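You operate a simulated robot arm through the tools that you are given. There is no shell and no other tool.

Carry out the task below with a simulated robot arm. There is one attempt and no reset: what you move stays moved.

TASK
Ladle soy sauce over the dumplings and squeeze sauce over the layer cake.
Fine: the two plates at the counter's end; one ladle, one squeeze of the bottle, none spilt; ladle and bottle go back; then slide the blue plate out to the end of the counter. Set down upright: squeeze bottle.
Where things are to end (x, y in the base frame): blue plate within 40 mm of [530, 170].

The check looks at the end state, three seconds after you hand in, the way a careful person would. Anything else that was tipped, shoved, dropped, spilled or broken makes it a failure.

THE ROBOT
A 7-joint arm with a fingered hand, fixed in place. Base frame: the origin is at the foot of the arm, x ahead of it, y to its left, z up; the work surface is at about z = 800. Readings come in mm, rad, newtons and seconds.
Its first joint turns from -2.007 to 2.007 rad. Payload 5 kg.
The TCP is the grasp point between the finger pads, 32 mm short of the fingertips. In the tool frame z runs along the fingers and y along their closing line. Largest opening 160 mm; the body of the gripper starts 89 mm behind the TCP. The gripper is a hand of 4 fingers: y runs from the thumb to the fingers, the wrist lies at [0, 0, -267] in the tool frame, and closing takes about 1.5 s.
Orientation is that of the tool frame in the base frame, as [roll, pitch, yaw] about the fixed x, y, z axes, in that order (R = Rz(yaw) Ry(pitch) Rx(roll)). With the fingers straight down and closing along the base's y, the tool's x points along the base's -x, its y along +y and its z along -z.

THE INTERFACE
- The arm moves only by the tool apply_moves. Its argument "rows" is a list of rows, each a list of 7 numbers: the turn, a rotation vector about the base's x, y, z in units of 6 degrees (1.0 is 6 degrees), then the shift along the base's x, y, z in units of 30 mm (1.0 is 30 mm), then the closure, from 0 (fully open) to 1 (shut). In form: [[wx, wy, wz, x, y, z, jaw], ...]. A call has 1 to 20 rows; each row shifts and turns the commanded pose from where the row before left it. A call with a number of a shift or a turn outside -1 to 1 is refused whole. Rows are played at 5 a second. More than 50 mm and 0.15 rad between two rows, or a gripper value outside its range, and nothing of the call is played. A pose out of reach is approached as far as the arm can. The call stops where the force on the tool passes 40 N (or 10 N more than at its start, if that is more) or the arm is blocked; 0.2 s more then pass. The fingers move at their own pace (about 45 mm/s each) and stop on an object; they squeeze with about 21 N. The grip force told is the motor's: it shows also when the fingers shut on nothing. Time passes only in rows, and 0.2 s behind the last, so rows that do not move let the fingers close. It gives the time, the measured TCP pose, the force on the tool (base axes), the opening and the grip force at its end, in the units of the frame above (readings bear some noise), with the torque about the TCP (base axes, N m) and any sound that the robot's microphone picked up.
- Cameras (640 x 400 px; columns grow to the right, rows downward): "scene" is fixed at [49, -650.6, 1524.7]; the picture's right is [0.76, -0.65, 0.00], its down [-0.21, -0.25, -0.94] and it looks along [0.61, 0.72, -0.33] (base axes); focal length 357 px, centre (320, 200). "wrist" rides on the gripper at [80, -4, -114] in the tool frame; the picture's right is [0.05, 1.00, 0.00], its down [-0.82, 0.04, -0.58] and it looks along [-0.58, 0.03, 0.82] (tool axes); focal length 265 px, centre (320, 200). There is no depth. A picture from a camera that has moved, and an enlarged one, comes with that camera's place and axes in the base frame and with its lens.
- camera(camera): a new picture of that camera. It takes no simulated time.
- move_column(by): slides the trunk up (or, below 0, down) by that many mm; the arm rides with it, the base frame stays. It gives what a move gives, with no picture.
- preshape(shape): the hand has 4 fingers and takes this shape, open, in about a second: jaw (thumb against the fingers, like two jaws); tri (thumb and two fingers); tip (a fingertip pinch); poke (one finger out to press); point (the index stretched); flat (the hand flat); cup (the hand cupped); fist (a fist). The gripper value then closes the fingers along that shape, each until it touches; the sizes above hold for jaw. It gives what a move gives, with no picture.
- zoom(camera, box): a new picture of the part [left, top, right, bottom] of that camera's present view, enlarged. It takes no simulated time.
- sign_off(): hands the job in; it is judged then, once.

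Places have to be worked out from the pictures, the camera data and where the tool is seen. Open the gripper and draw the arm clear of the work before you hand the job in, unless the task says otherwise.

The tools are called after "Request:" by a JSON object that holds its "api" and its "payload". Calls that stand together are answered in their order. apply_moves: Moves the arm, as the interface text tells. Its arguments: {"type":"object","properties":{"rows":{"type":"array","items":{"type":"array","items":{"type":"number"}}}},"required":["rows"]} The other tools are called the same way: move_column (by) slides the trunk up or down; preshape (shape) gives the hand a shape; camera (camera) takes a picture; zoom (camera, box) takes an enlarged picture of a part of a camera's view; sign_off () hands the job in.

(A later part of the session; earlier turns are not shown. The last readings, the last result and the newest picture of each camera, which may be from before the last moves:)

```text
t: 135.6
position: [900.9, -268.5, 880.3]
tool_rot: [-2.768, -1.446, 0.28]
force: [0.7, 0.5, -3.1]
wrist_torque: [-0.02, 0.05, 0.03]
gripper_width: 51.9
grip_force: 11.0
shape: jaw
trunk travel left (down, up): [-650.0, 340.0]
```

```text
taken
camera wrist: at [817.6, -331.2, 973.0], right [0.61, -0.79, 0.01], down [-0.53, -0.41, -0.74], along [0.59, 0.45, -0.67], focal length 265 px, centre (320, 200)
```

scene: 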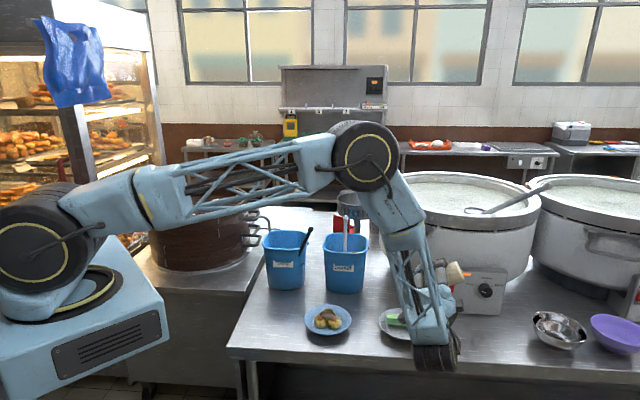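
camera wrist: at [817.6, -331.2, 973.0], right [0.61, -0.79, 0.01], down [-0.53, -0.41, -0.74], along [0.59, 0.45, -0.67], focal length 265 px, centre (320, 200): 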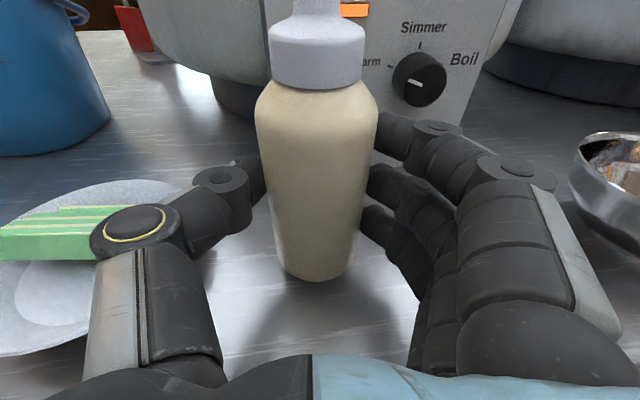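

Request:
{"api": "apply_moves", "payload": {"rows": [[0, 0, 0, 0.05, 0.05, -0.2, 0.7], [0, 0, 0, 0, 0, -0.15, 0.7], [0, 0, 0, 0, 0, -0.07, 0.7]]}}

Request:
{"api": "apply_moves", "payload": {"rows": [[0, 0, 0, 0, 0, -0.05, 0.66], [0, 0, 0, 0, 0, 0, 0.6], [0, 0, 0, 0, 0, 0, 0.54], [0, 0, 0, 0, 0, 0, 0.46], [0, 0, 0, 0, 0, 0, 0.4], [0, 0, 0, 0, 0, 0, 0.37], [0, 0, 0, -0.4, -0.3, 0, 0.37], [0, 0, 0, -0.7, -0.53, 0, 0.37], [0, 0, 0, -0.7, -0.53, 0, 0.37], [0, 0, 0, -0.7, -0.53, 0, 0.37], [0, 0, 0, -0.7, -0.53, 0, 0.2]]}}

Request:
{"api": "camera", "payload": {"camera": "wrist"}}

```text
t: 136.4
position: [905.0, -265.6, 868.5]
tool_rot: [-2.772, -1.449, 0.282]
force: [-0.4, 0.9, 1.3]
wrist_torque: [0.03, 0.03, -0.03]
gripper_width: 51.8
grip_force: 11.2
shape: jaw
trunk travel left (down, up): [-650.0, 340.0]
```

```text
t: 138.8
position: [807.9, -343.6, 866.9]
tool_rot: [-2.768, -1.449, 0.278]
force: [0.2, -0.1, 0.0]
wrist_torque: [0.02, 0.0, 0.0]
gripper_width: 127.7
grip_force: 0.1
shape: jaw
trunk travel left (down, up): [-650.0, 340.0]
```

```text
taken
camera wrist: at [724.7, -406.2, 959.9], right [0.61, -0.79, 0.01], down [-0.53, -0.41, -0.74], along [0.59, 0.45, -0.67], focal length 265 px, centre (320, 200)
```

wrist: 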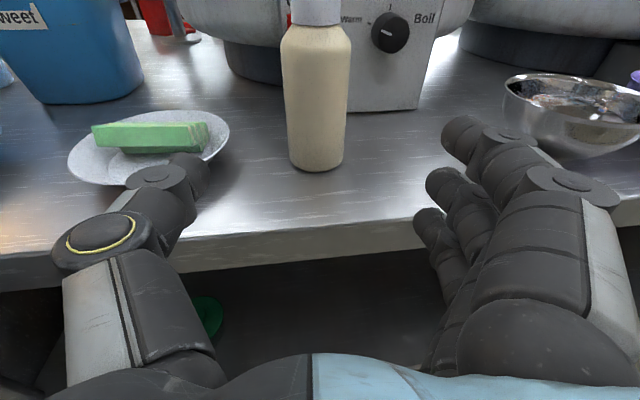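

Bottle stands upright again. I try the "cup" shape here, clear of everything.

Request:
{"api": "preshape", "payload": {"shape": "cup"}}

Request:
{"api": "camera", "payload": {"camera": "wrist"}}

```text
t: 139.7
position: [808.8, -342.2, 866.9]
tool_rot: [-2.768, -1.449, 0.277]
force: [0.3, 0.0, 0.1]
wrist_torque: [-0.02, -0.01, 0.04]
gripper_width: 60.2
grip_force: 0.0
shape: cup
trunk travel left (down, up): [-650.0, 340.0]
```

```text
taken
camera wrist: at [725.2, -405.6, 959.9], right [0.61, -0.79, 0.01], down [-0.53, -0.41, -0.74], along [0.59, 0.45, -0.67], focal length 265 px, centre (320, 200)
```

wrist: 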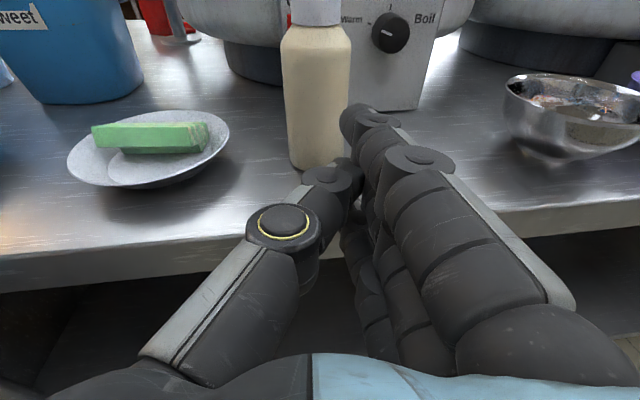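

Cup is nearly closed already — no use around the bottle. I look at "tri" (thumb and two fingers).

Request:
{"api": "preshape", "payload": {"shape": "tri"}}

Request:
{"api": "camera", "payload": {"camera": "wrist"}}

```text
t: 140.6
position: [808.0, -342.4, 866.8]
tool_rot: [-2.767, -1.448, 0.276]
force: [0.0, 0.2, 1.0]
wrist_torque: [0.02, 0.0, 0.01]
gripper_width: 160.0
grip_force: 0.1
shape: tri
trunk travel left (down, up): [-650.0, 340.0]
```

```text
taken
camera wrist: at [725.3, -405.5, 959.9], right [0.61, -0.79, 0.01], down [-0.53, -0.41, -0.74], along [0.59, 0.45, -0.67], focal length 265 px, centre (320, 200)
```

wrist: 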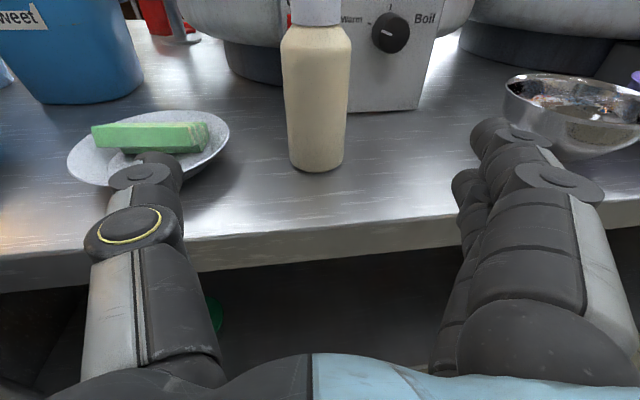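

I approach the bottle again with the "tri" shape at 100 mm opening.

Request:
{"api": "apply_moves", "payload": {"rows": [[0, 0, 0, 0, 0, 0, 0.2], [0, 0, 0, 0, 0, 0, 0.37], [0, 0, 0, 0.3, 0.24, 0, 0.37], [0, 0, 0, 0.6, 0.48, 0, 0.37], [0, 0, 0, 0.6, 0.48, 0, 0.37], [0, 0, 0, 0.6, 0.48, 0, 0.37], [0, 0, 0, 0.6, 0.48, 0, 0.37], [0, 0, 0, 0.45, 0.36, 0, 0.37], [0, 0, 0, 0, 0, 0, 0.45], [0, 0, 0, 0, 0, 0, 0.5]]}}

Request:
{"api": "camera", "payload": {"camera": "wrist"}}

```text
t: 142.8
position: [902.5, -262.9, 868.1]
tool_rot: [-2.767, -1.447, 0.28]
force: [0.4, -0.3, 0.6]
wrist_torque: [-0.01, 0.0, 0.0]
gripper_width: 80.9
grip_force: 0.0
shape: tri
trunk travel left (down, up): [-650.0, 340.0]
```

```text
taken
camera wrist: at [819.5, -326.7, 960.7], right [0.61, -0.79, 0.01], down [-0.53, -0.41, -0.74], along [0.59, 0.45, -0.67], focal length 265 px, centre (320, 200)
```

wrist: 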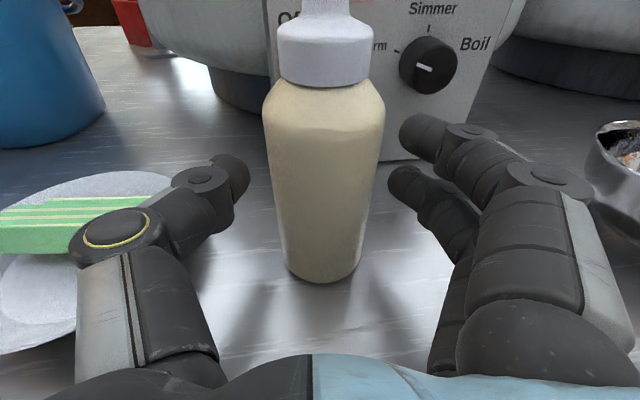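

Request:
{"api": "apply_moves", "payload": {"rows": [[0, 0, 0, 0.06, -0.08, 0, 0.55], [0, 0, 0, 0, 0, 0, 0.6], [0, 0, 0, 0, 0, 0, 0.62], [0, 0, 0, 0, 0, 0, 0.62]]}}

Request:
{"api": "apply_moves", "payload": {"rows": [[0, 0, 0, 0, 0, 0, 0.64], [0, 0, 0, 0, 0, 0, 0.65], [0, 0, 0, 0, 0, 0, 0.65]]}}

Request:
{"api": "apply_moves", "payload": {"rows": [[0, 0, 0, 0, 0, 0, 0.66], [0, 0, 0, 0, 0, 0, 0.67], [0, 0, 0, 0, 0, 0, 0.67]]}}

Request:
{"api": "apply_moves", "payload": {"rows": [[0, 0, 0, 0, 0, 0, 0.7], [0, 0, 0, 0, 0, 0, 0.7], [0, 0, 0, 0, 0, 0, 0.7]]}}

Request:
{"api": "apply_moves", "payload": {"rows": [[0, 0, 0, 0, 0, 0, 1], [0, 0, 0, 0, 0, 0, 1], [0, 0, 0, 0, 0, 0, 1], [0, 0, 0, 0, 0, 0, 1]]}}

Request:
{"api": "camera", "payload": {"camera": "wrist"}}

```text
t: 143.8
position: [905.8, -265.1, 867.0]
tool_rot: [-2.767, -1.446, 0.277]
force: [0.1, 0.4, -0.2]
wrist_torque: [-0.01, -0.03, -0.02]
gripper_width: 61.6
grip_force: 0.1
shape: tri
trunk travel left (down, up): [-650.0, 340.0]
```

```text
t: 144.6
position: [904.5, -266.2, 867.6]
tool_rot: [-2.77, -1.448, 0.28]
force: [0.1, 0.8, 0.3]
wrist_torque: [0.02, 0.0, 0.01]
gripper_width: 57.2
grip_force: 0.1
shape: tri
trunk travel left (down, up): [-650.0, 340.0]
```

```text
t: 145.4
position: [905.0, -265.6, 867.1]
tool_rot: [-2.769, -1.448, 0.278]
force: [-0.4, -0.3, 0.0]
wrist_torque: [0.03, 0.04, -0.01]
gripper_width: 50.9
grip_force: 11.1
shape: tri
trunk travel left (down, up): [-650.0, 340.0]
```

```text
t: 146.2
position: [904.7, -266.3, 868.3]
tool_rot: [-2.768, -1.447, 0.28]
force: [0.5, 0.5, 1.0]
wrist_torque: [0.06, 0.07, 0.01]
gripper_width: 50.9
grip_force: 10.9
shape: tri
trunk travel left (down, up): [-650.0, 340.0]
```

```text
t: 147.2
position: [904.9, -266.5, 868.0]
tool_rot: [-2.769, -1.447, 0.279]
force: [-0.2, 1.5, 1.3]
wrist_torque: [0.09, 0.07, -0.02]
gripper_width: 50.8
grip_force: 11.1
shape: tri
trunk travel left (down, up): [-650.0, 340.0]
```

```text
taken
camera wrist: at [821.6, -329.0, 960.7], right [0.61, -0.79, 0.01], down [-0.53, -0.41, -0.74], along [0.59, 0.45, -0.67], focal length 265 px, centre (320, 200)
```

wrist: 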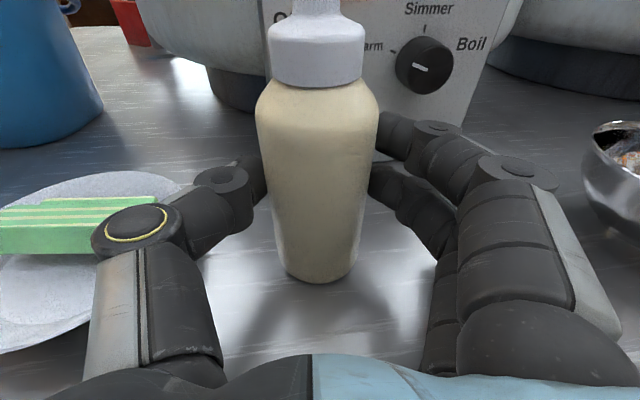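

Same 11 N with tri. I open slightly and close in very fine steps, to see whether a lighter hold exists before the 11 N level.

Request:
{"api": "apply_moves", "payload": {"rows": [[0, 0, 0, 0, 0, 0, 0.6], [0, 0, 0, 0, 0, 0, 0.6], [0, 0, 0, 0, 0, 0, 0.6], [0, 0, 0, 0, 0, 0, 0.6]]}}

Request:
{"api": "apply_moves", "payload": {"rows": [[0, 0, 0, 0, 0, 0, 0.65], [0, 0, 0, 0, 0, 0, 0.65], [0, 0, 0, 0, 0, 0, 0.655], [0, 0, 0, 0, 0, 0, 0.655]]}}

Request:
{"api": "apply_moves", "payload": {"rows": [[0, 0, 0, 0, 0, 0, 0.66], [0, 0, 0, 0, 0, 0, 0.66]]}}

Request:
{"api": "apply_moves", "payload": {"rows": [[0, 0, 0, 0, 0, 0, 0.665], [0, 0, 0, 0, 0, 0, 0.665]]}}

Request:
{"api": "apply_moves", "payload": {"rows": [[0, 0, 0, 0, 0, 0, 0.67], [0, 0, 0, 0, 0, 0, 0.67]]}}

```text
t: 148.2
position: [905.0, -265.4, 868.6]
tool_rot: [-2.768, -1.446, 0.279]
force: [0.3, 0.7, -0.5]
wrist_torque: [-0.01, -0.02, 0.05]
gripper_width: 63.1
grip_force: 0.0
shape: tri
trunk travel left (down, up): [-650.0, 340.0]
```

```text
t: 149.2
position: [905.7, -265.4, 868.9]
tool_rot: [-2.768, -1.447, 0.278]
force: [-0.6, 0.8, -0.9]
wrist_torque: [-0.02, 0.0, 0.01]
gripper_width: 56.0
grip_force: 0.1
shape: tri
trunk travel left (down, up): [-650.0, 340.0]
```

```text
t: 149.8
position: [905.7, -267.5, 867.8]
tool_rot: [-2.77, -1.447, 0.279]
force: [-0.3, 0.8, -0.3]
wrist_torque: [-0.03, 0.01, 0.03]
gripper_width: 56.2
grip_force: 0.0
shape: tri
trunk travel left (down, up): [-650.0, 340.0]
```

```text
t: 150.4
position: [905.3, -265.6, 867.0]
tool_rot: [-2.769, -1.448, 0.281]
force: [-1.3, 0.9, -0.7]
wrist_torque: [0.02, -0.01, 0.03]
gripper_width: 55.5
grip_force: 0.0
shape: tri
trunk travel left (down, up): [-650.0, 340.0]
```

```text
t: 151.0
position: [905.7, -265.3, 867.6]
tool_rot: [-2.767, -1.447, 0.277]
force: [0.0, 0.0, 1.2]
wrist_torque: [0.06, 0.02, 0.0]
gripper_width: 50.9
grip_force: 10.4
shape: tri
trunk travel left (down, up): [-650.0, 340.0]
```

There is a latch: contact at ~55 mm snaps to 51 mm with 11 N. On the ladle I closed straight to 1 and got 21 N, so I test closing on the standing bottle directly to 1.

Request:
{"api": "apply_moves", "payload": {"rows": [[0, 0, 0, 0, 0, 0, 0.6], [0, 0, 0, 0, 0, 0, 0.5], [0, 0, 0, 0, 0, 0, 0.5], [0, 0, 0, 0, 0, 0, 0.5], [0, 0, 0, 0, 0, 0, 1], [0, 0, 0, 0, 0, 0, 1], [0, 0, 0, 0, 0, 0, 1], [0, 0, 0, 0, 0, 0, 1], [0, 0, 0, 0, 0, 0, 1], [0, 0, 0, 0, 0, 0, 1]]}}

Request:
{"api": "camera", "payload": {"camera": "wrist"}}

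```text
t: 153.2
position: [906.4, -265.0, 867.8]
tool_rot: [-2.768, -1.448, 0.278]
force: [-0.1, 0.0, 0.5]
wrist_torque: [0.07, 0.06, -0.02]
gripper_width: 50.9
grip_force: 11.4
shape: tri
trunk travel left (down, up): [-650.0, 340.0]
```

```text
taken
camera wrist: at [821.7, -329.0, 960.7], right [0.61, -0.79, 0.01], down [-0.53, -0.41, -0.74], along [0.59, 0.45, -0.67], focal length 265 px, centre (320, 200)
```

wrist: 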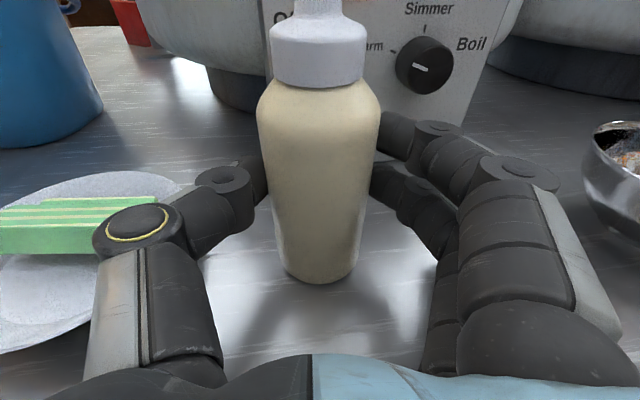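

Still 11 N. I back off and look at what "fist" and "tip" offer as an opening — a power grasp might press harder.

Request:
{"api": "apply_moves", "payload": {"rows": [[0, 0, 0, 0, 0, 0, 0.66], [0, 0, 0, 0, 0, 0, 0.58], [0, 0, 0, 0, 0, 0, 0.5], [0, 0, 0, 0, 0, 0, 0.4], [0, 0, 0, 0, 0, 0, 0.37], [0, 0, 0, 0, 0, 0, 0.37], [0, 0, 0, -0.4, -0.3, 0, 0.37], [0, 0, 0, -0.7, -0.53, 0, 0.37], [0, 0, 0, -0.7, -0.53, 0, 0.37], [0, 0, 0, -0.7, -0.53, 0, 0.37], [0, 0, 0, -0.7, -0.53, 0, 0.2]]}}

Request:
{"api": "preshape", "payload": {"shape": "fist"}}

Request:
{"api": "camera", "payload": {"camera": "wrist"}}

Request:
{"api": "preshape", "payload": {"shape": "tip"}}

Request:
{"api": "camera", "payload": {"camera": "wrist"}}

```text
t: 155.6
position: [807.9, -339.0, 866.5]
tool_rot: [-2.769, -1.446, 0.279]
force: [0.0, 1.4, 0.4]
wrist_torque: [0.01, 0.0, 0.01]
gripper_width: 128.1
grip_force: 0.1
shape: tri
trunk travel left (down, up): [-650.0, 340.0]
```

```text
t: 156.5
position: [808.7, -339.6, 867.8]
tool_rot: [-2.769, -1.447, 0.278]
force: [0.2, 0.3, 1.1]
wrist_torque: [0.02, -0.03, 0.0]
gripper_width: 0.3
grip_force: 0.1
shape: fist
trunk travel left (down, up): [-650.0, 340.0]
```

```text
taken
camera wrist: at [725.5, -402.4, 959.2], right [0.61, -0.79, 0.01], down [-0.53, -0.41, -0.74], along [0.59, 0.45, -0.67], focal length 265 px, centre (320, 200)
```

wrist: 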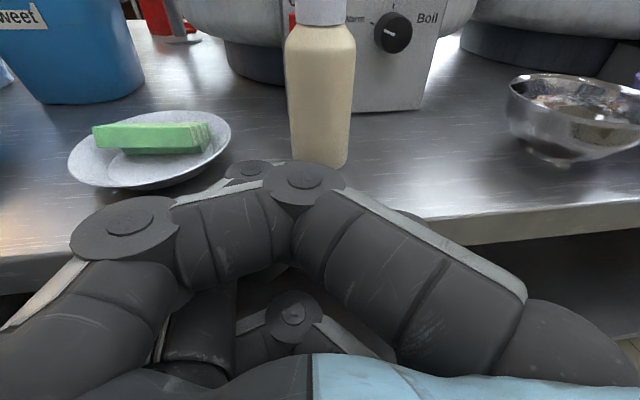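

```text
t: 157.4
position: [809.5, -338.5, 866.4]
tool_rot: [-2.767, -1.448, 0.278]
force: [-0.1, -0.3, -0.1]
wrist_torque: [0.04, -0.02, -0.01]
gripper_width: 159.9
grip_force: 0.0
shape: tip
trunk travel left (down, up): [-650.0, 340.0]
```

```text
taken
camera wrist: at [725.6, -402.4, 959.2], right [0.61, -0.79, 0.01], down [-0.53, -0.41, -0.74], along [0.59, 0.45, -0.67], focal length 265 px, centre (320, 200)
```

wrist: 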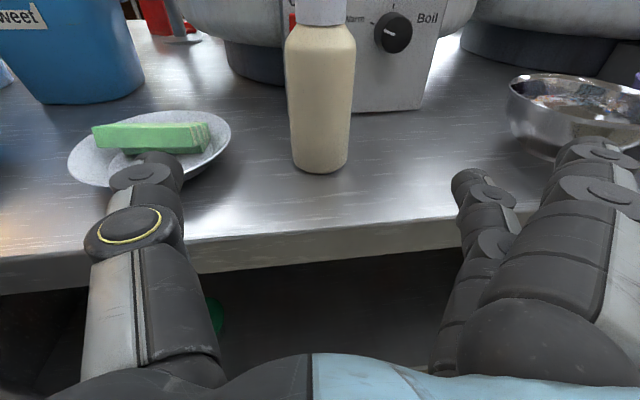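

The bottle stands fine. Fist and tip don't help; I'll try a deep power grasp instead: jaw shape, bottle close to the palm so the fingers wrap around it. First advance halfway and check.

Request:
{"api": "preshape", "payload": {"shape": "jaw"}}

Request:
{"api": "apply_moves", "payload": {"rows": [[0, 0, 0, 0, 0, 0, 0.2], [0, 0, 0, 0, 0, 0, 0.3], [0, 0, 0, 0.3, 0.23, 0, 0.3], [0, 0, 0, 0.6, 0.46, 0, 0.3], [0, 0, 0, 0.6, 0.46, 0, 0.3], [0, 0, 0, 0.6, 0.46, 0, 0.3], [0, 0, 0, 0.6, 0.46, 0, 0.3], [0, 0, 0, 0.6, 0.46, 0, 0.3]]}}

Request:
{"api": "camera", "payload": {"camera": "wrist"}}

```text
t: 158.3
position: [808.1, -338.3, 866.6]
tool_rot: [-2.77, -1.448, 0.277]
force: [-0.1, -0.5, -1.1]
wrist_torque: [0.07, -0.03, 0.03]
gripper_width: 160.0
grip_force: 0.0
shape: jaw
trunk travel left (down, up): [-650.0, 340.0]
```

```text
t: 160.1
position: [907.8, -261.6, 865.5]
tool_rot: [-2.768, -1.448, 0.279]
force: [0.5, -0.5, 0.0]
wrist_torque: [-0.02, 0.0, 0.02]
gripper_width: 112.4
grip_force: 0.2
shape: jaw
trunk travel left (down, up): [-650.0, 340.0]
```

```text
taken
camera wrist: at [825.3, -325.0, 958.9], right [0.61, -0.79, 0.01], down [-0.53, -0.41, -0.74], along [0.59, 0.45, -0.67], focal length 265 px, centre (320, 200)
```

wrist: 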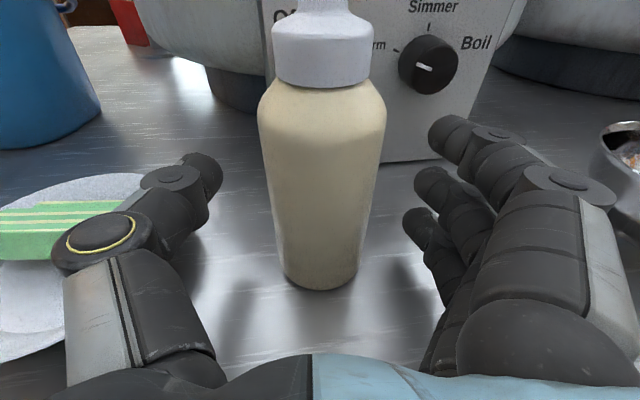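

Request:
{"api": "apply_moves", "payload": {"rows": [[0, 0, 0, 0.33, 0.25, 0, 0.3], [0, 0, 0, 0.33, 0.25, 0, 0.3], [0, 0, 0, 0.33, 0.25, 0, 0.3], [0, 0, 0, 0.2, 0.15, 0, 0.3]]}}

Request:
{"api": "camera", "payload": {"camera": "wrist"}}

Request:
{"api": "zoom", "payload": {"camera": "scene", "box": [370, 240, 530, 370]}}

```text
t: 161.1
position: [943.4, -237.1, 867.5]
tool_rot: [-2.764, -1.447, 0.278]
force: [0.6, -0.5, -0.2]
wrist_torque: [-0.02, -0.02, 0.05]
gripper_width: 112.8
grip_force: 0.0
shape: jaw
trunk travel left (down, up): [-650.0, 340.0]
```

```text
taken
camera wrist: at [860.5, -298.9, 959.2], right [0.61, -0.79, 0.01], down [-0.53, -0.41, -0.74], along [0.59, 0.45, -0.67], focal length 265 px, centre (320, 200)
```

wrist: 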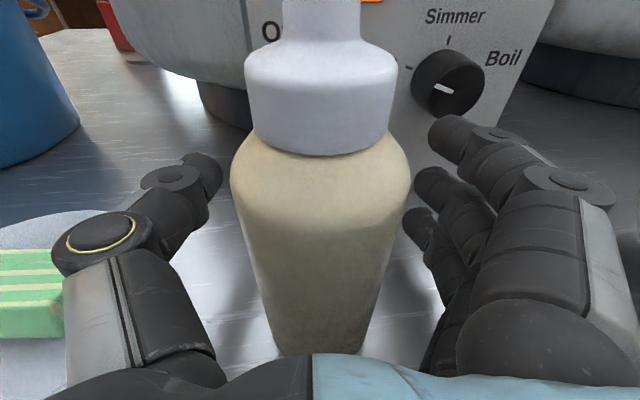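

```text
3.08 times, centred on (450, 305) of scene
camera zoom: at [49.0, -650.6, 1524.7], right [0.76, -0.65, 0.0], down [-0.21, -0.25, -0.94], along [0.61, 0.72, -0.33], focal length 1100 px, centre (-80, -123)
```

zoom: 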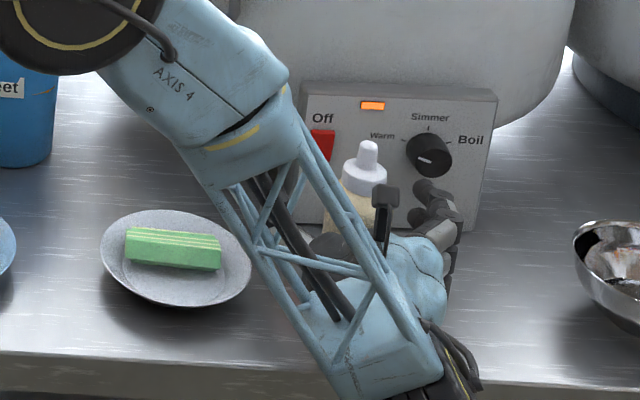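

The bottle sits deep in the hand now, just clear of the palm. I close fully and read the force.

Request:
{"api": "apply_moves", "payload": {"rows": [[0, 0, 0, 0, 0, 0, 0.45], [0, 0, 0, 0, 0, 0, 0.6], [0, 0, 0, 0, 0, 0, 0.7], [0, 0, 0, 0, 0, 0, 0.75], [0, 0, 0, 0, 0, 0, 0.75]]}}

Request:
{"api": "camera", "payload": {"camera": "wrist"}}

```text
t: 162.3
position: [943.3, -234.8, 866.4]
tool_rot: [-2.769, -1.446, 0.277]
force: [0.9, -0.3, -0.3]
wrist_torque: [0.02, -0.02, 0.01]
gripper_width: 40.6
grip_force: 0.1
shape: jaw
trunk travel left (down, up): [-650.0, 340.0]
```

```text
taken
camera wrist: at [860.4, -298.9, 959.1], right [0.61, -0.79, 0.01], down [-0.53, -0.41, -0.74], along [0.59, 0.45, -0.67], focal length 265 px, centre (320, 200)
```

wrist: 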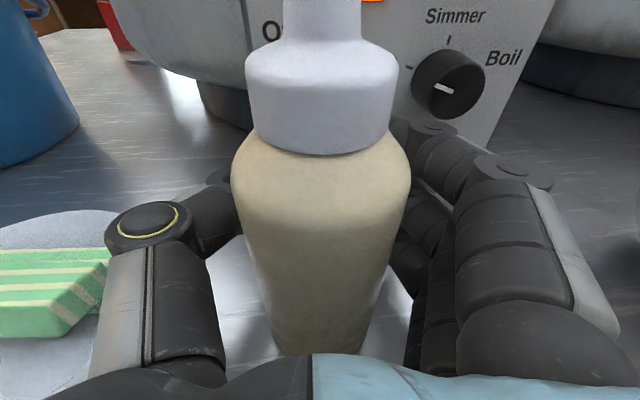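

Request:
{"api": "apply_moves", "payload": {"rows": [[0, 0, 0, 0, 0, 0, 0.8], [0, 0, 0, 0, 0, 0, 0.82], [0, 0, 0, 0, 0, 0, 0.82]]}}

Request:
{"api": "apply_moves", "payload": {"rows": [[0, 0, 0, 0, 0, 0, 0.86], [0, 0, 0, 0, 0, 0, 0.88], [0, 0, 0, 0, 0, 0, 0.88]]}}

Request:
{"api": "apply_moves", "payload": {"rows": [[0, 0, 0, 0, 0, 0, 0.92], [0, 0, 0, 0, 0, 0, 0.94], [0, 0, 0, 0, 0, 0, 0.94]]}}

Request:
{"api": "camera", "payload": {"camera": "wrist"}}

```text
t: 163.1
position: [944.0, -236.2, 865.3]
tool_rot: [-2.768, -1.446, 0.279]
force: [0.1, 0.2, -0.6]
wrist_torque: [-0.03, -0.01, 0.02]
gripper_width: 29.3
grip_force: 0.1
shape: jaw
trunk travel left (down, up): [-650.0, 340.0]
```

```text
t: 163.9
position: [944.2, -236.4, 866.1]
tool_rot: [-2.767, -1.448, 0.277]
force: [0.0, 0.8, 0.2]
wrist_torque: [0.0, 0.02, -0.02]
gripper_width: 19.9
grip_force: 0.0
shape: jaw
trunk travel left (down, up): [-650.0, 340.0]
```

```text
t: 164.7
position: [944.4, -235.2, 866.3]
tool_rot: [-2.77, -1.447, 0.28]
force: [-0.7, 1.0, -0.5]
wrist_torque: [0.02, -0.03, -0.01]
gripper_width: 10.1
grip_force: 0.1
shape: jaw
trunk travel left (down, up): [-650.0, 340.0]
```

```text
taken
camera wrist: at [860.4, -298.8, 959.1], right [0.61, -0.79, 0.01], down [-0.53, -0.41, -0.74], along [0.59, 0.45, -0.67], focal length 265 px, centre (320, 200)
```

wrist: 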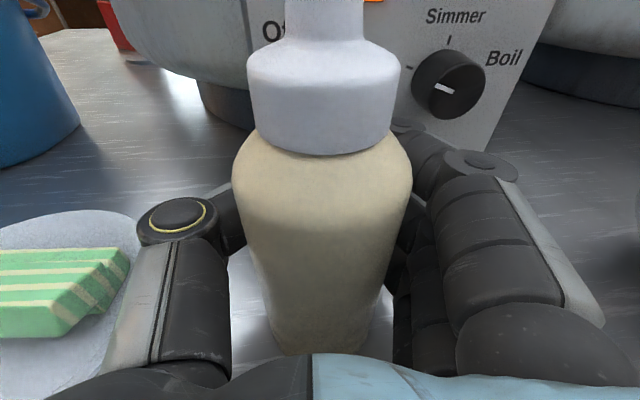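

Request:
{"api": "apply_moves", "payload": {"rows": [[0, 0, 0, 0, 0, 0, 1], [0, 0, 0, 0, 0, 0, 1], [0, 0, 0, 0, 0, 0, 1], [0, 0, 0, 0, 0, 0, 1]]}}

Request:
{"api": "camera", "payload": {"camera": "wrist"}}

```text
t: 165.7
position: [944.3, -235.1, 867.5]
tool_rot: [-2.77, -1.445, 0.277]
force: [0.8, 0.2, -0.4]
wrist_torque: [-0.02, 0.01, 0.0]
gripper_width: 1.0
grip_force: 11.2
shape: jaw
trunk travel left (down, up): [-650.0, 340.0]
```

```text
taken
camera wrist: at [860.5, -298.9, 959.1], right [0.61, -0.79, 0.01], down [-0.53, -0.41, -0.74], along [0.59, 0.45, -0.67], focal length 265 px, centre (320, 200)
```

wrist: 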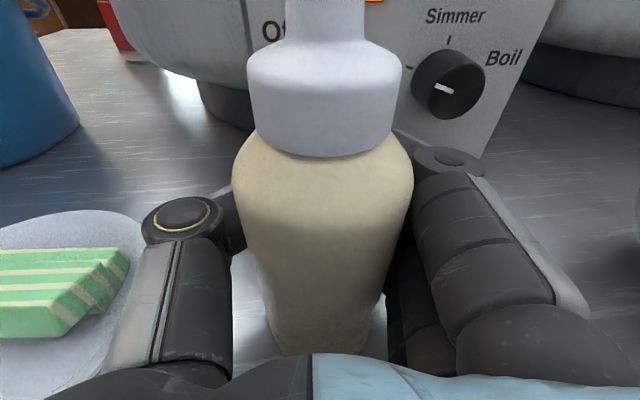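

Even fully shut around the bottle the reading is 11 N. To tell whether that's the bottle or the hand, I open, back out, and shut the hand on nothing.

Request:
{"api": "apply_moves", "payload": {"rows": [[0, 0, 0, 0, 0, 0, 0.85], [0, 0, 0, 0, 0, 0, 0.7], [0, 0, 0, 0, 0, 0, 0.55], [0, 0, 0, 0, 0, 0, 0.4], [0, 0, 0, 0, 0, 0, 0.3], [0, 0, 0, 0, 0, 0, 0.3], [0, 0, 0, 0, 0, 0, 0.3], [0, 0, 0, 0, 0, 0, 0.3]]}}

Request:
{"api": "camera", "payload": {"camera": "wrist"}}

```text
t: 167.5
position: [943.1, -235.5, 866.3]
tool_rot: [-2.767, -1.447, 0.278]
force: [0.1, 0.1, 0.0]
wrist_torque: [0.03, 0.02, 0.03]
gripper_width: 111.2
grip_force: 0.1
shape: jaw
trunk travel left (down, up): [-650.0, 340.0]
```

```text
taken
camera wrist: at [860.4, -298.9, 959.1], right [0.61, -0.79, 0.01], down [-0.53, -0.41, -0.74], along [0.59, 0.45, -0.67], focal length 265 px, centre (320, 200)
```

wrist: 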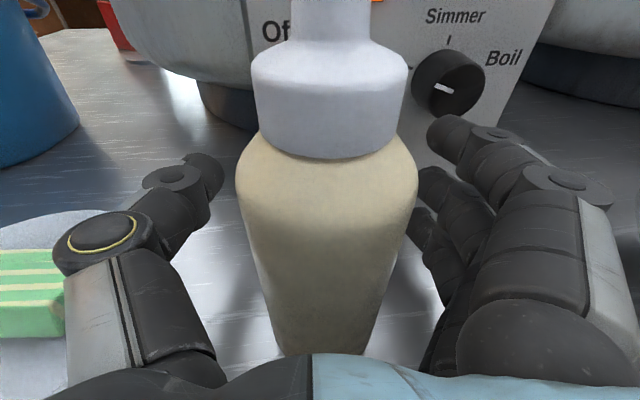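

Bottle still upright. I back out straight and then shut the hand on nothing.

Request:
{"api": "apply_moves", "payload": {"rows": [[0, 0, 0, -0.4, -0.3, 0, 0.3], [0, 0, 0, -0.7, -0.53, 0, 0.3], [0, 0, 0, -0.7, -0.53, 0, 0.3], [0, 0, 0, -0.7, -0.53, 0, 0.3], [0, 0, 0, -0.7, -0.53, 0, 0.3], [0, 0, 0, -0.7, -0.53, 0, 0.3], [0, 0, 0, -0.6, -0.46, 0, 0.3], [0, 0, 0, 0, 0, 0, 1], [0, 0, 0, 0, 0, 0, 1], [0, 0, 0, 0, 0, 0, 1], [0, 0, 0, 0, 0, 0, 1], [0, 0, 0, 0, 0, 0, 1], [0, 0, 0, 0, 0, 0, 1], [0, 0, 0, 0, 0, 0, 1], [0, 0, 0, 0, 0, 0, 1]]}}

Request:
{"api": "camera", "payload": {"camera": "wrist"}}

```text
t: 170.7
position: [806.9, -337.7, 868.9]
tool_rot: [-2.767, -1.447, 0.278]
force: [-0.5, 0.1, 0.1]
wrist_torque: [-0.01, 0.02, 0.01]
gripper_width: 0.2
grip_force: 20.9
shape: jaw
trunk travel left (down, up): [-650.0, 340.0]
```

```text
taken
camera wrist: at [723.9, -400.5, 960.7], right [0.61, -0.79, 0.01], down [-0.53, -0.41, -0.74], along [0.59, 0.45, -0.67], focal length 265 px, centre (320, 200)
```

wrist: 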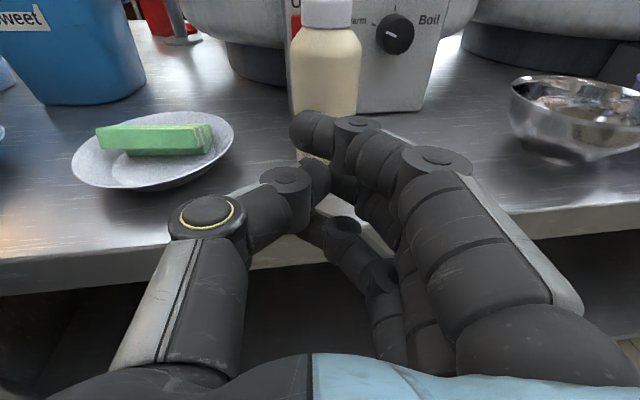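

On nothing it is 21 N, so the bottle itself gives at half force. Before another attempt I check the whole cake closely again after the second squeeze.

Request:
{"api": "zoom", "payload": {"camera": "wrist", "box": [60, 90, 250, 200]}}

Request:
{"api": "zoom", "payload": {"camera": "scene", "box": [370, 295, 440, 345]}}

Request:
{"api": "camera", "payload": {"camera": "scene"}}

```text
3.37 times, centred on (155, 145) of wrist
camera zoom: at [723.9, -400.5, 960.7], right [0.61, -0.79, 0.01], down [-0.53, -0.41, -0.74], along [0.59, 0.45, -0.67], focal length 894 px, centre (876, 385)
```

zoom: 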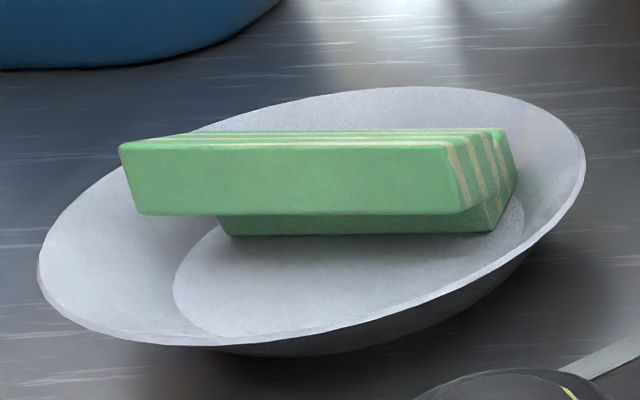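

```text
8.00 times, centred on (405, 320) of scene
camera zoom: at [49.0, -650.6, 1524.7], right [0.76, -0.65, 0.0], down [-0.21, -0.25, -0.94], along [0.61, 0.72, -0.33], focal length 2859 px, centre (-360, -760)
```

zoom: 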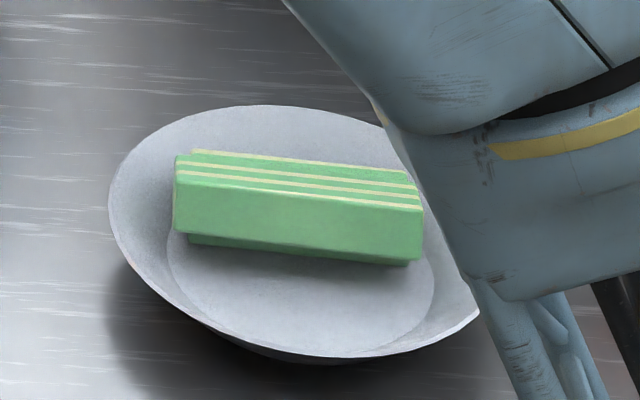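

```text
taken
```

scene: 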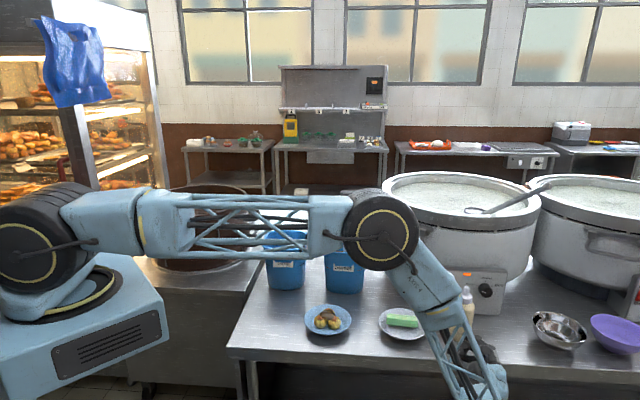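

The cake is clean. One idea: my carrying closure (0.70) was already past the touch point (0.67), so no fresh squeeze happened when inverted. I go back to the bottle and find the lowest closure that still holds it.

Request:
{"api": "apply_moves", "payload": {"rows": [[0, 0, 0, 0, 0, 0, 0.7], [0, 0, 0, 0, 0, 0, 0.4], [0, 0, 0, 0.04, -0.05, 0, 0.37], [0, 0, 0, 0.04, -0.05, 0, 0.37], [0, 0, 0, 0.5, 0.38, 0, 0.37], [0, 0, 0, 0.6, 0.455, 0, 0.37], [0, 0, 0, 0.6, 0.455, 0, 0.37], [0, 0, 0, 0.6, 0.455, 0, 0.37]]}}

Request:
{"api": "camera", "payload": {"camera": "wrist"}}

```text
t: 172.5
position: [878.3, -287.4, 864.4]
tool_rot: [-2.773, -1.446, 0.28]
force: [-0.4, 0.0, 0.3]
wrist_torque: [0.03, -0.02, -0.01]
gripper_width: 100.5
grip_force: 0.0
shape: jaw
trunk travel left (down, up): [-650.0, 340.0]
```

```text
taken
camera wrist: at [795.7, -350.1, 957.6], right [0.61, -0.79, 0.01], down [-0.53, -0.41, -0.74], along [0.59, 0.45, -0.67], focal length 265 px, centre (320, 200)
```

wrist: 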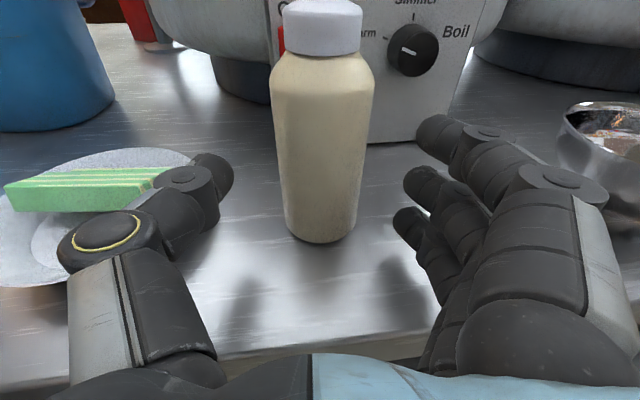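

Request:
{"api": "apply_moves", "payload": {"rows": [[0, 0, 0, 0.44, 0.34, 0.06, 0.37], [0, 0, 0, 0.44, 0.34, 0.06, 0.37], [0, 0, 0, 0, 0, 0, 0.5], [0, 0, 0, 0, 0, 0, 0.6], [0, 0, 0, 0, 0, 0, 0.65], [0, 0, 0, 0, 0, 0, 0.66], [0, 0, 0, 0, 0, 0, 0.67], [0, 0, 0, 0, 0, 0, 0.67], [0, 0, 0, 0, 0, 0, 0.67]]}}

Request:
{"api": "apply_moves", "payload": {"rows": [[0, 0, 0, 0, 0, 0, 0.66], [0, 0, 0, 0, 0, 0, 0.66]]}}

Request:
{"api": "apply_moves", "payload": {"rows": [[0, 0, 0, 0, 0, 0, 0.655], [0, 0, 0, 0, 0, 0, 0.655]]}}

Request:
{"api": "apply_moves", "payload": {"rows": [[0, 0, 0, 0, 0, 0, 0.65], [0, 0, 0, 0, 0, 0, 0.65]]}}

Request:
{"api": "apply_moves", "payload": {"rows": [[0, 0, 0, 0, 0, 0, 0.64], [0, 0, 0, 0, 0, 0, 0.64]]}}

```text
t: 174.5
position: [904.7, -266.7, 867.8]
tool_rot: [-2.768, -1.448, 0.277]
force: [0.8, 0.3, -0.3]
wrist_torque: [0.02, 0.0, 0.0]
gripper_width: 51.9
grip_force: 10.6
shape: jaw
trunk travel left (down, up): [-650.0, 340.0]
```

```text
t: 175.1
position: [905.0, -266.9, 867.4]
tool_rot: [-2.77, -1.448, 0.279]
force: [0.6, 0.2, 1.0]
wrist_torque: [-0.01, 0.01, 0.03]
gripper_width: 55.0
grip_force: 0.0
shape: jaw
trunk travel left (down, up): [-650.0, 340.0]
```

```text
t: 175.7
position: [905.9, -266.9, 868.1]
tool_rot: [-2.767, -1.447, 0.276]
force: [0.4, -1.1, -0.1]
wrist_torque: [-0.02, -0.01, -0.01]
gripper_width: 55.3
grip_force: 0.1
shape: jaw
trunk travel left (down, up): [-650.0, 340.0]
```

```text
t: 176.3
position: [904.5, -265.7, 869.0]
tool_rot: [-2.768, -1.446, 0.277]
force: [0.3, -0.4, 0.6]
wrist_torque: [-0.02, -0.02, 0.02]
gripper_width: 56.2
grip_force: 0.0
shape: jaw
trunk travel left (down, up): [-650.0, 340.0]
```

```text
t: 176.9
position: [904.4, -265.6, 867.3]
tool_rot: [-2.767, -1.447, 0.278]
force: [0.2, -0.1, 1.3]
wrist_torque: [-0.01, 0.02, -0.04]
gripper_width: 57.1
grip_force: 0.0
shape: jaw
trunk travel left (down, up): [-650.0, 340.0]
```

Contact and release are both exactly at 0.67, so that is the lightest hold. I grip at 0.672, lift, carry over the plate and invert with that closure.

Request:
{"api": "apply_moves", "payload": {"rows": [[0, 0, 0, 0, 0, 0, 0.66], [0, 0, 0, 0, 0, 0, 0.672], [0, 0, 0, 0, 0, 0, 0.672], [0, 0, 0, 0, 0, 0, 0.672], [0, 0, 0, 0, 0, 0.3, 0.672]]}}

Request:
{"api": "camera", "payload": {"camera": "wrist"}}

```text
t: 178.1
position: [904.1, -266.9, 876.5]
tool_rot: [-2.768, -1.447, 0.279]
force: [0.3, 0.2, -2.2]
wrist_torque: [-0.03, 0.0, 0.0]
gripper_width: 51.8
grip_force: 11.2
shape: jaw
trunk travel left (down, up): [-650.0, 340.0]
```

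```text
taken
camera wrist: at [821.4, -329.0, 969.7], right [0.61, -0.79, 0.01], down [-0.53, -0.41, -0.74], along [0.59, 0.45, -0.67], focal length 265 px, centre (320, 200)
```

wrist: 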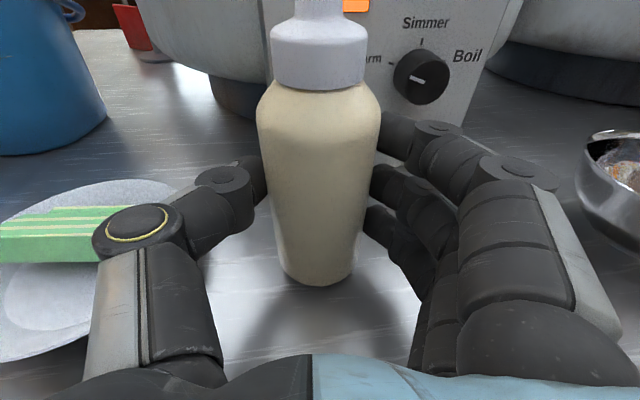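

Request:
{"api": "apply_moves", "payload": {"rows": [[0, 0, 0, 0, 0, 0.89, 0.672], [0, 0, 0, 0, 0, 0.89, 0.672], [0, 0, 0, 0, 0, 0.89, 0.672], [0, 0, 0, 0, 0, 0.89, 0.672], [0, 0, 0, -0.385, 0.575, 0, 0.672], [0, 0, 0, -0.385, 0.575, 0, 0.672], [0, 0, 0, -0.385, 0.575, 0, 0.672], [0, 0, 0, -0.385, 0.575, 0, 0.672], [0, 0, 0, -0.385, 0.575, 0, 0.672], [0, 0, 0, -0.385, 0.575, 0, 0.672], [0, 0, 0, -0.385, 0.575, 0, 0.672], [0, 0, 0, -0.385, 0.575, 0, 0.672]]}}

Request:
{"api": "apply_moves", "payload": {"rows": [[-0.79, -0.6, 0, 0.206, -0.272, 0, 0.672], [-0.79, -0.6, 0, 0.204, -0.269, 0, 0.672], [-0.79, -0.6, 0, 0.199, -0.263, 0, 0.672], [-0.79, -0.6, 0, 0.192, -0.254, 0, 0.672], [-0.79, -0.6, 0, 0.184, -0.243, 0, 0.672], [-0.79, -0.6, 0, 0.173, -0.229, 0, 0.672], [-0.79, -0.6, 0, 0.16, -0.212, 0, 0.672], [-0.79, -0.6, 0, 0.146, -0.193, 0, 0.672], [-0.79, -0.6, 0, 0.13, -0.172, 0, 0.672], [-0.79, -0.6, 0, 0.112, -0.148, 0, 0.672], [-0.79, -0.6, 0, 0.094, -0.124, 0, 0.672], [-0.79, -0.6, 0, 0.074, -0.098, 0, 0.672], [-0.79, -0.6, 0, 0.053, -0.07, 0, 0.672], [-0.79, -0.6, 0, 0.032, -0.043, 0, 0.672], [-0.79, -0.6, 0, 0.011, -0.014, 0, 0.672]]}}

Request:
{"api": "apply_moves", "payload": {"rows": [[-0.79, -0.6, 0, -0.011, 0.014, 0, 0.672], [-0.79, -0.6, 0, -0.032, 0.043, 0, 0.672], [-0.79, -0.6, 0, -0.053, 0.07, 0, 0.672], [-0.79, -0.6, 0, -0.074, 0.098, 0, 0.672], [-0.79, -0.6, 0, -0.094, 0.124, 0, 0.672], [-0.79, -0.6, 0, -0.112, 0.148, 0, 0.672], [-0.79, -0.6, 0, -0.13, 0.172, 0, 0.672], [-0.79, -0.6, 0, -0.146, 0.193, 0, 0.672], [-0.79, -0.6, 0, -0.16, 0.212, 0, 0.672], [-0.79, -0.6, 0, -0.173, 0.229, 0, 0.672], [-0.79, -0.6, 0, -0.184, 0.243, 0, 0.672], [-0.79, -0.6, 0, -0.192, 0.254, 0, 0.672], [-0.79, -0.6, 0, -0.199, 0.263, 0, 0.672], [-0.79, -0.6, 0, -0.204, 0.269, 0, 0.672], [-0.79, -0.6, 0, -0.206, 0.272, 0, 0.672]]}}

Request:
{"api": "camera", "payload": {"camera": "scene"}}

Request:
{"api": "camera", "payload": {"camera": "wrist"}}

```text
t: 180.7
position: [813.6, -129.6, 987.0]
tool_rot: [-2.776, -1.447, 0.287]
force: [0.6, -0.9, -2.3]
wrist_torque: [-0.05, 0.03, -0.05]
gripper_width: 51.9
grip_force: 11.5
shape: jaw
trunk travel left (down, up): [-650.0, 340.0]
```

```text
t: 183.9
position: [873.1, -208.5, 987.6]
tool_rot: [1.577, -0.055, 2.106]
force: [0.5, 0.8, -2.6]
wrist_torque: [0.0, 0.04, 0.02]
gripper_width: 51.5
grip_force: 10.8
shape: jaw
trunk travel left (down, up): [-650.0, 340.0]
```

```text
t: 187.1
position: [814.4, -128.8, 987.1]
tool_rot: [0.533, 1.435, 1.179]
force: [-0.2, -0.9, -2.8]
wrist_torque: [-0.02, 0.01, -0.04]
gripper_width: 51.8
grip_force: 11.2
shape: jaw
trunk travel left (down, up): [-650.0, 340.0]
```

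```text
taken
```

scene: 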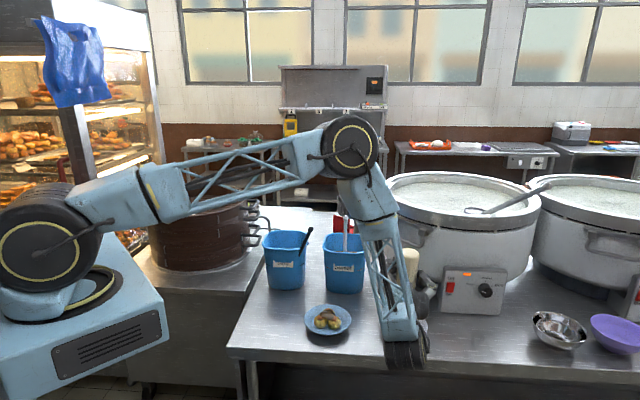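

```text
taken
camera wrist: at [729.7, -190.4, 892.3], right [-0.6, 0.8, 0.02], down [-0.53, -0.41, 0.74], along [0.6, 0.44, 0.67], focal length 265 px, centre (320, 200)
```

wrist: 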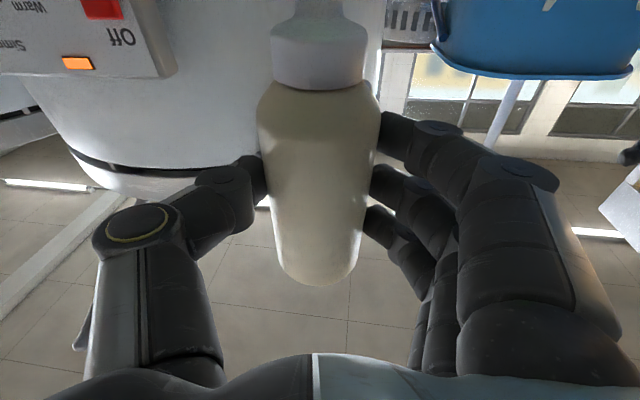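

Inverted, nozzle straight down. I turn the hand about the vertical through the nozzle to about 0° heading, so the scene camera can see the cake.

Request:
{"api": "apply_moves", "payload": {"rows": [[0, 0, -1, -0.03, 0, 0, 0.672], [0, 0, -1, -0.03, 0, 0, 0.672], [0, 0, -1, -0.03, 0.02, 0, 0.672], [0, 0, -1, -0.03, 0.02, 0, 0.672], [0, 0, -1, -0.03, 0.02, 0, 0.672], [0, 0, -1, -0.03, 0.02, 0, 0.672]]}}

Request:
{"api": "camera", "payload": {"camera": "scene"}}

Request:
{"api": "zoom", "payload": {"camera": "scene", "box": [340, 230, 480, 350]}}

```text
t: 188.5
position: [806.6, -126.8, 987.5]
tool_rot: [0.548, 1.435, 0.562]
force: [-0.5, 0.4, -1.7]
wrist_torque: [-0.03, 0.03, -0.01]
gripper_width: 51.8
grip_force: 10.3
shape: jaw
trunk travel left (down, up): [-650.0, 340.0]
```

```text
taken
```

scene: 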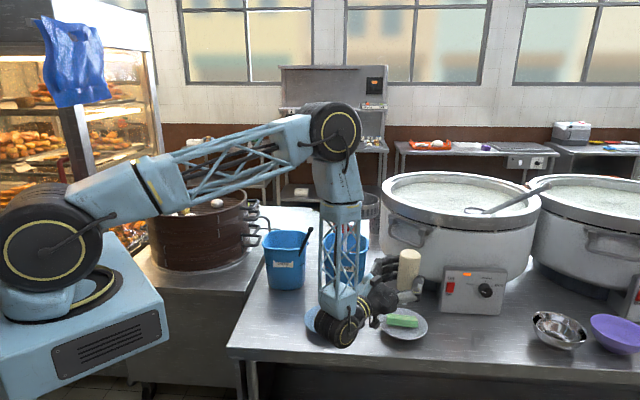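

```text
3.33 times, centred on (410, 290) of scene
camera zoom: at [49.0, -650.6, 1524.7], right [0.76, -0.65, 0.0], down [-0.21, -0.25, -0.94], along [0.61, 0.72, -0.33], focal length 1191 px, centre (20, -100)
```

zoom: 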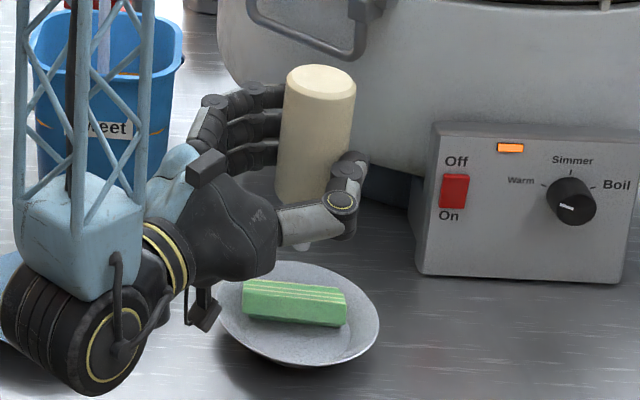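

Now nozzle and cake are both in view, and the tip is right above the cake's middle. I squeeze: close to 1 and look.

Request:
{"api": "apply_moves", "payload": {"rows": [[0, 0, 0, 0, 0, 0, 1], [0, 0, 0, 0, 0, 0, 1], [0, 0, 0, 0, 0, 0, 1]]}}

Request:
{"api": "zoom", "payload": {"camera": "scene", "box": [380, 270, 450, 350]}}

```text
t: 189.3
position: [808.6, -127.1, 986.2]
tool_rot: [0.548, 1.436, 0.566]
force: [0.2, -0.5, -0.1]
wrist_torque: [0.02, 0.04, 0.03]
gripper_width: 51.7
grip_force: 11.0
shape: jaw
trunk travel left (down, up): [-650.0, 340.0]
```

```text
5.00 times, centred on (415, 310) of scene
camera zoom: at [49.0, -650.6, 1524.7], right [0.76, -0.65, 0.0], down [-0.21, -0.25, -0.94], along [0.61, 0.72, -0.33], focal length 1787 px, centre (-155, -350)
```

zoom: 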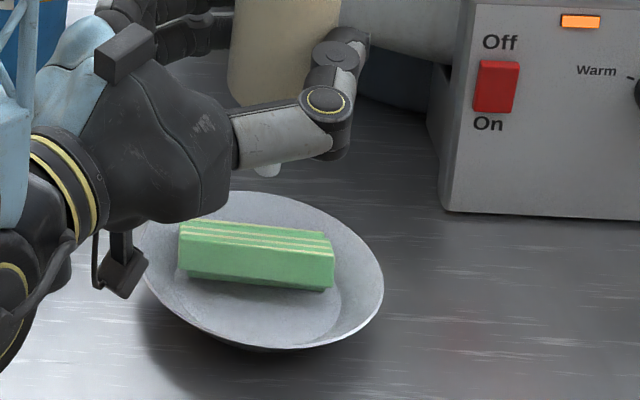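

Still nothing at 45 mm height with a clear press from the lightest hold. I relax, lower the nozzle to about 20 mm above the cake, and press once more.

Request:
{"api": "apply_moves", "payload": {"rows": [[0, 0, 0, 0, 0, 0, 0.672], [0, 0, 0, -0.1, 0, -0.4, 0.672], [0, 0, 0, -0.1, 0, -0.4, 0.672], [0, 0, 0, 0, 0, 0, 0.672], [0, 0, 0, 0, 0, 0, 0.85], [0, 0, 0, 0, 0, 0, 1], [0, 0, 0, 0, 0, 0, 1], [0, 0, 0, 0, 0, 0, 1]]}}

Request:
{"api": "zoom", "payload": {"camera": "scene", "box": [370, 250, 450, 350]}}

```text
t: 191.1
position: [801.7, -126.9, 962.9]
tool_rot: [0.546, 1.435, 0.565]
force: [0.6, -0.9, 0.5]
wrist_torque: [0.0, -0.04, 0.02]
gripper_width: 0.2
grip_force: 14.7
shape: jaw
trunk travel left (down, up): [-650.0, 340.0]
```

```text
4.00 times, centred on (410, 300) of scene
camera zoom: at [49.0, -650.6, 1524.7], right [0.76, -0.65, 0.0], down [-0.21, -0.25, -0.94], along [0.61, 0.72, -0.33], focal length 1430 px, centre (-40, -200)
```

zoom: 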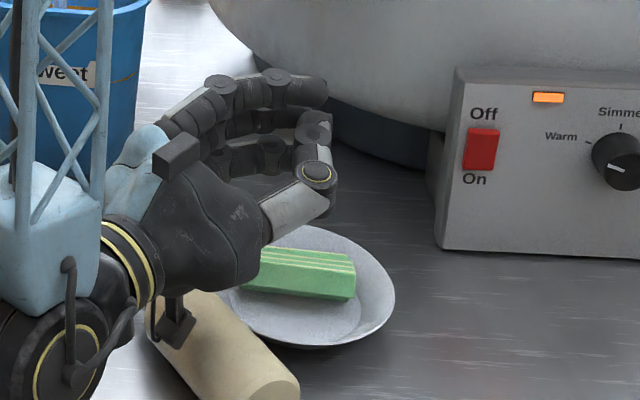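

The bottle slipped out on relaxing and is lying by the plate near the counter's edge. I stop and look at exactly where it is before any time passes.

Request:
{"api": "camera", "payload": {"camera": "scene"}}

Request:
{"api": "zoom", "payload": {"camera": "scene", "box": [340, 280, 460, 380]}}

Request:
{"api": "camera", "payload": {"camera": "wrist"}}

```text
taken
```

scene: 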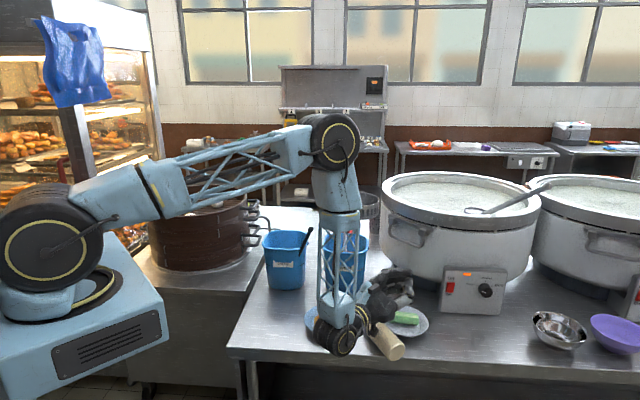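

```text
4.00 times, centred on (400, 330) of scene
camera zoom: at [49.0, -650.6, 1524.7], right [0.76, -0.65, 0.0], down [-0.21, -0.25, -0.94], along [0.61, 0.72, -0.33], focal length 1430 px, centre (0, -320)
```

zoom: 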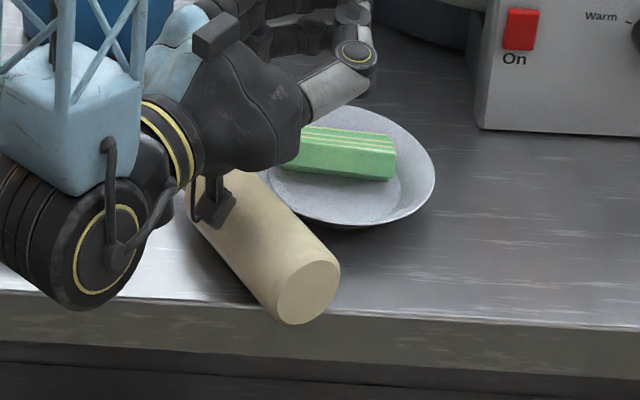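

```text
taken
camera wrist: at [697.5, -127.4, 870.4], right [-0.02, 1.0, 0.02], down [-0.67, -0.02, 0.74], along [0.74, 0.0, 0.67], focal length 265 px, centre (320, 200)
```

wrist: 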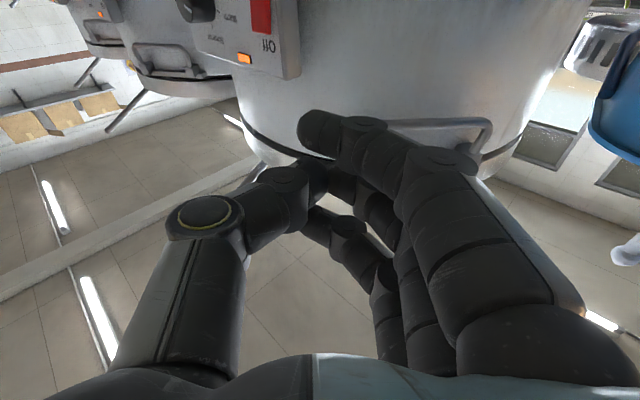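

The bottle is lying on the counter under the hand, its base close to the edge, with the wrist camera's box on the edge side of it as a stop. I let one short step pass without moving to see whether it is at rest.

Request:
{"api": "apply_moves", "payload": {"rows": [[0, 0, 0, 0, 0, 0, 1]]}}

Request:
{"api": "zoom", "payload": {"camera": "scene", "box": [340, 280, 460, 380]}}

```text
t: 191.5
position: [802.9, -127.2, 963.6]
tool_rot: [0.547, 1.437, 0.562]
force: [0.1, 0.1, 0.4]
wrist_torque: [0.0, -0.01, -0.01]
gripper_width: 0.0
grip_force: 21.6
shape: jaw
trunk travel left (down, up): [-650.0, 340.0]
```

```text
4.00 times, centred on (400, 330) of scene
camera zoom: at [49.0, -650.6, 1524.7], right [0.76, -0.65, 0.0], down [-0.21, -0.25, -0.94], along [0.61, 0.72, -0.33], focal length 1430 px, centre (0, -320)
```

zoom: 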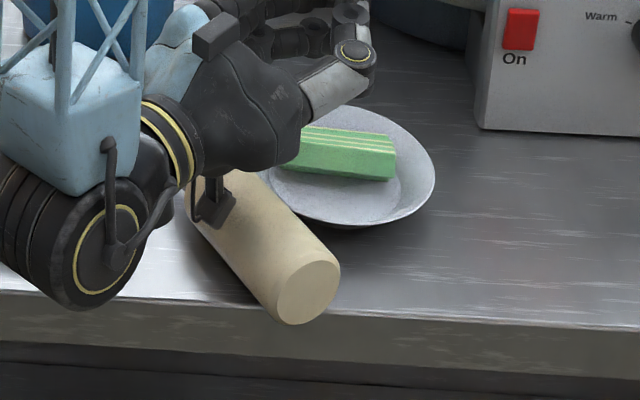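

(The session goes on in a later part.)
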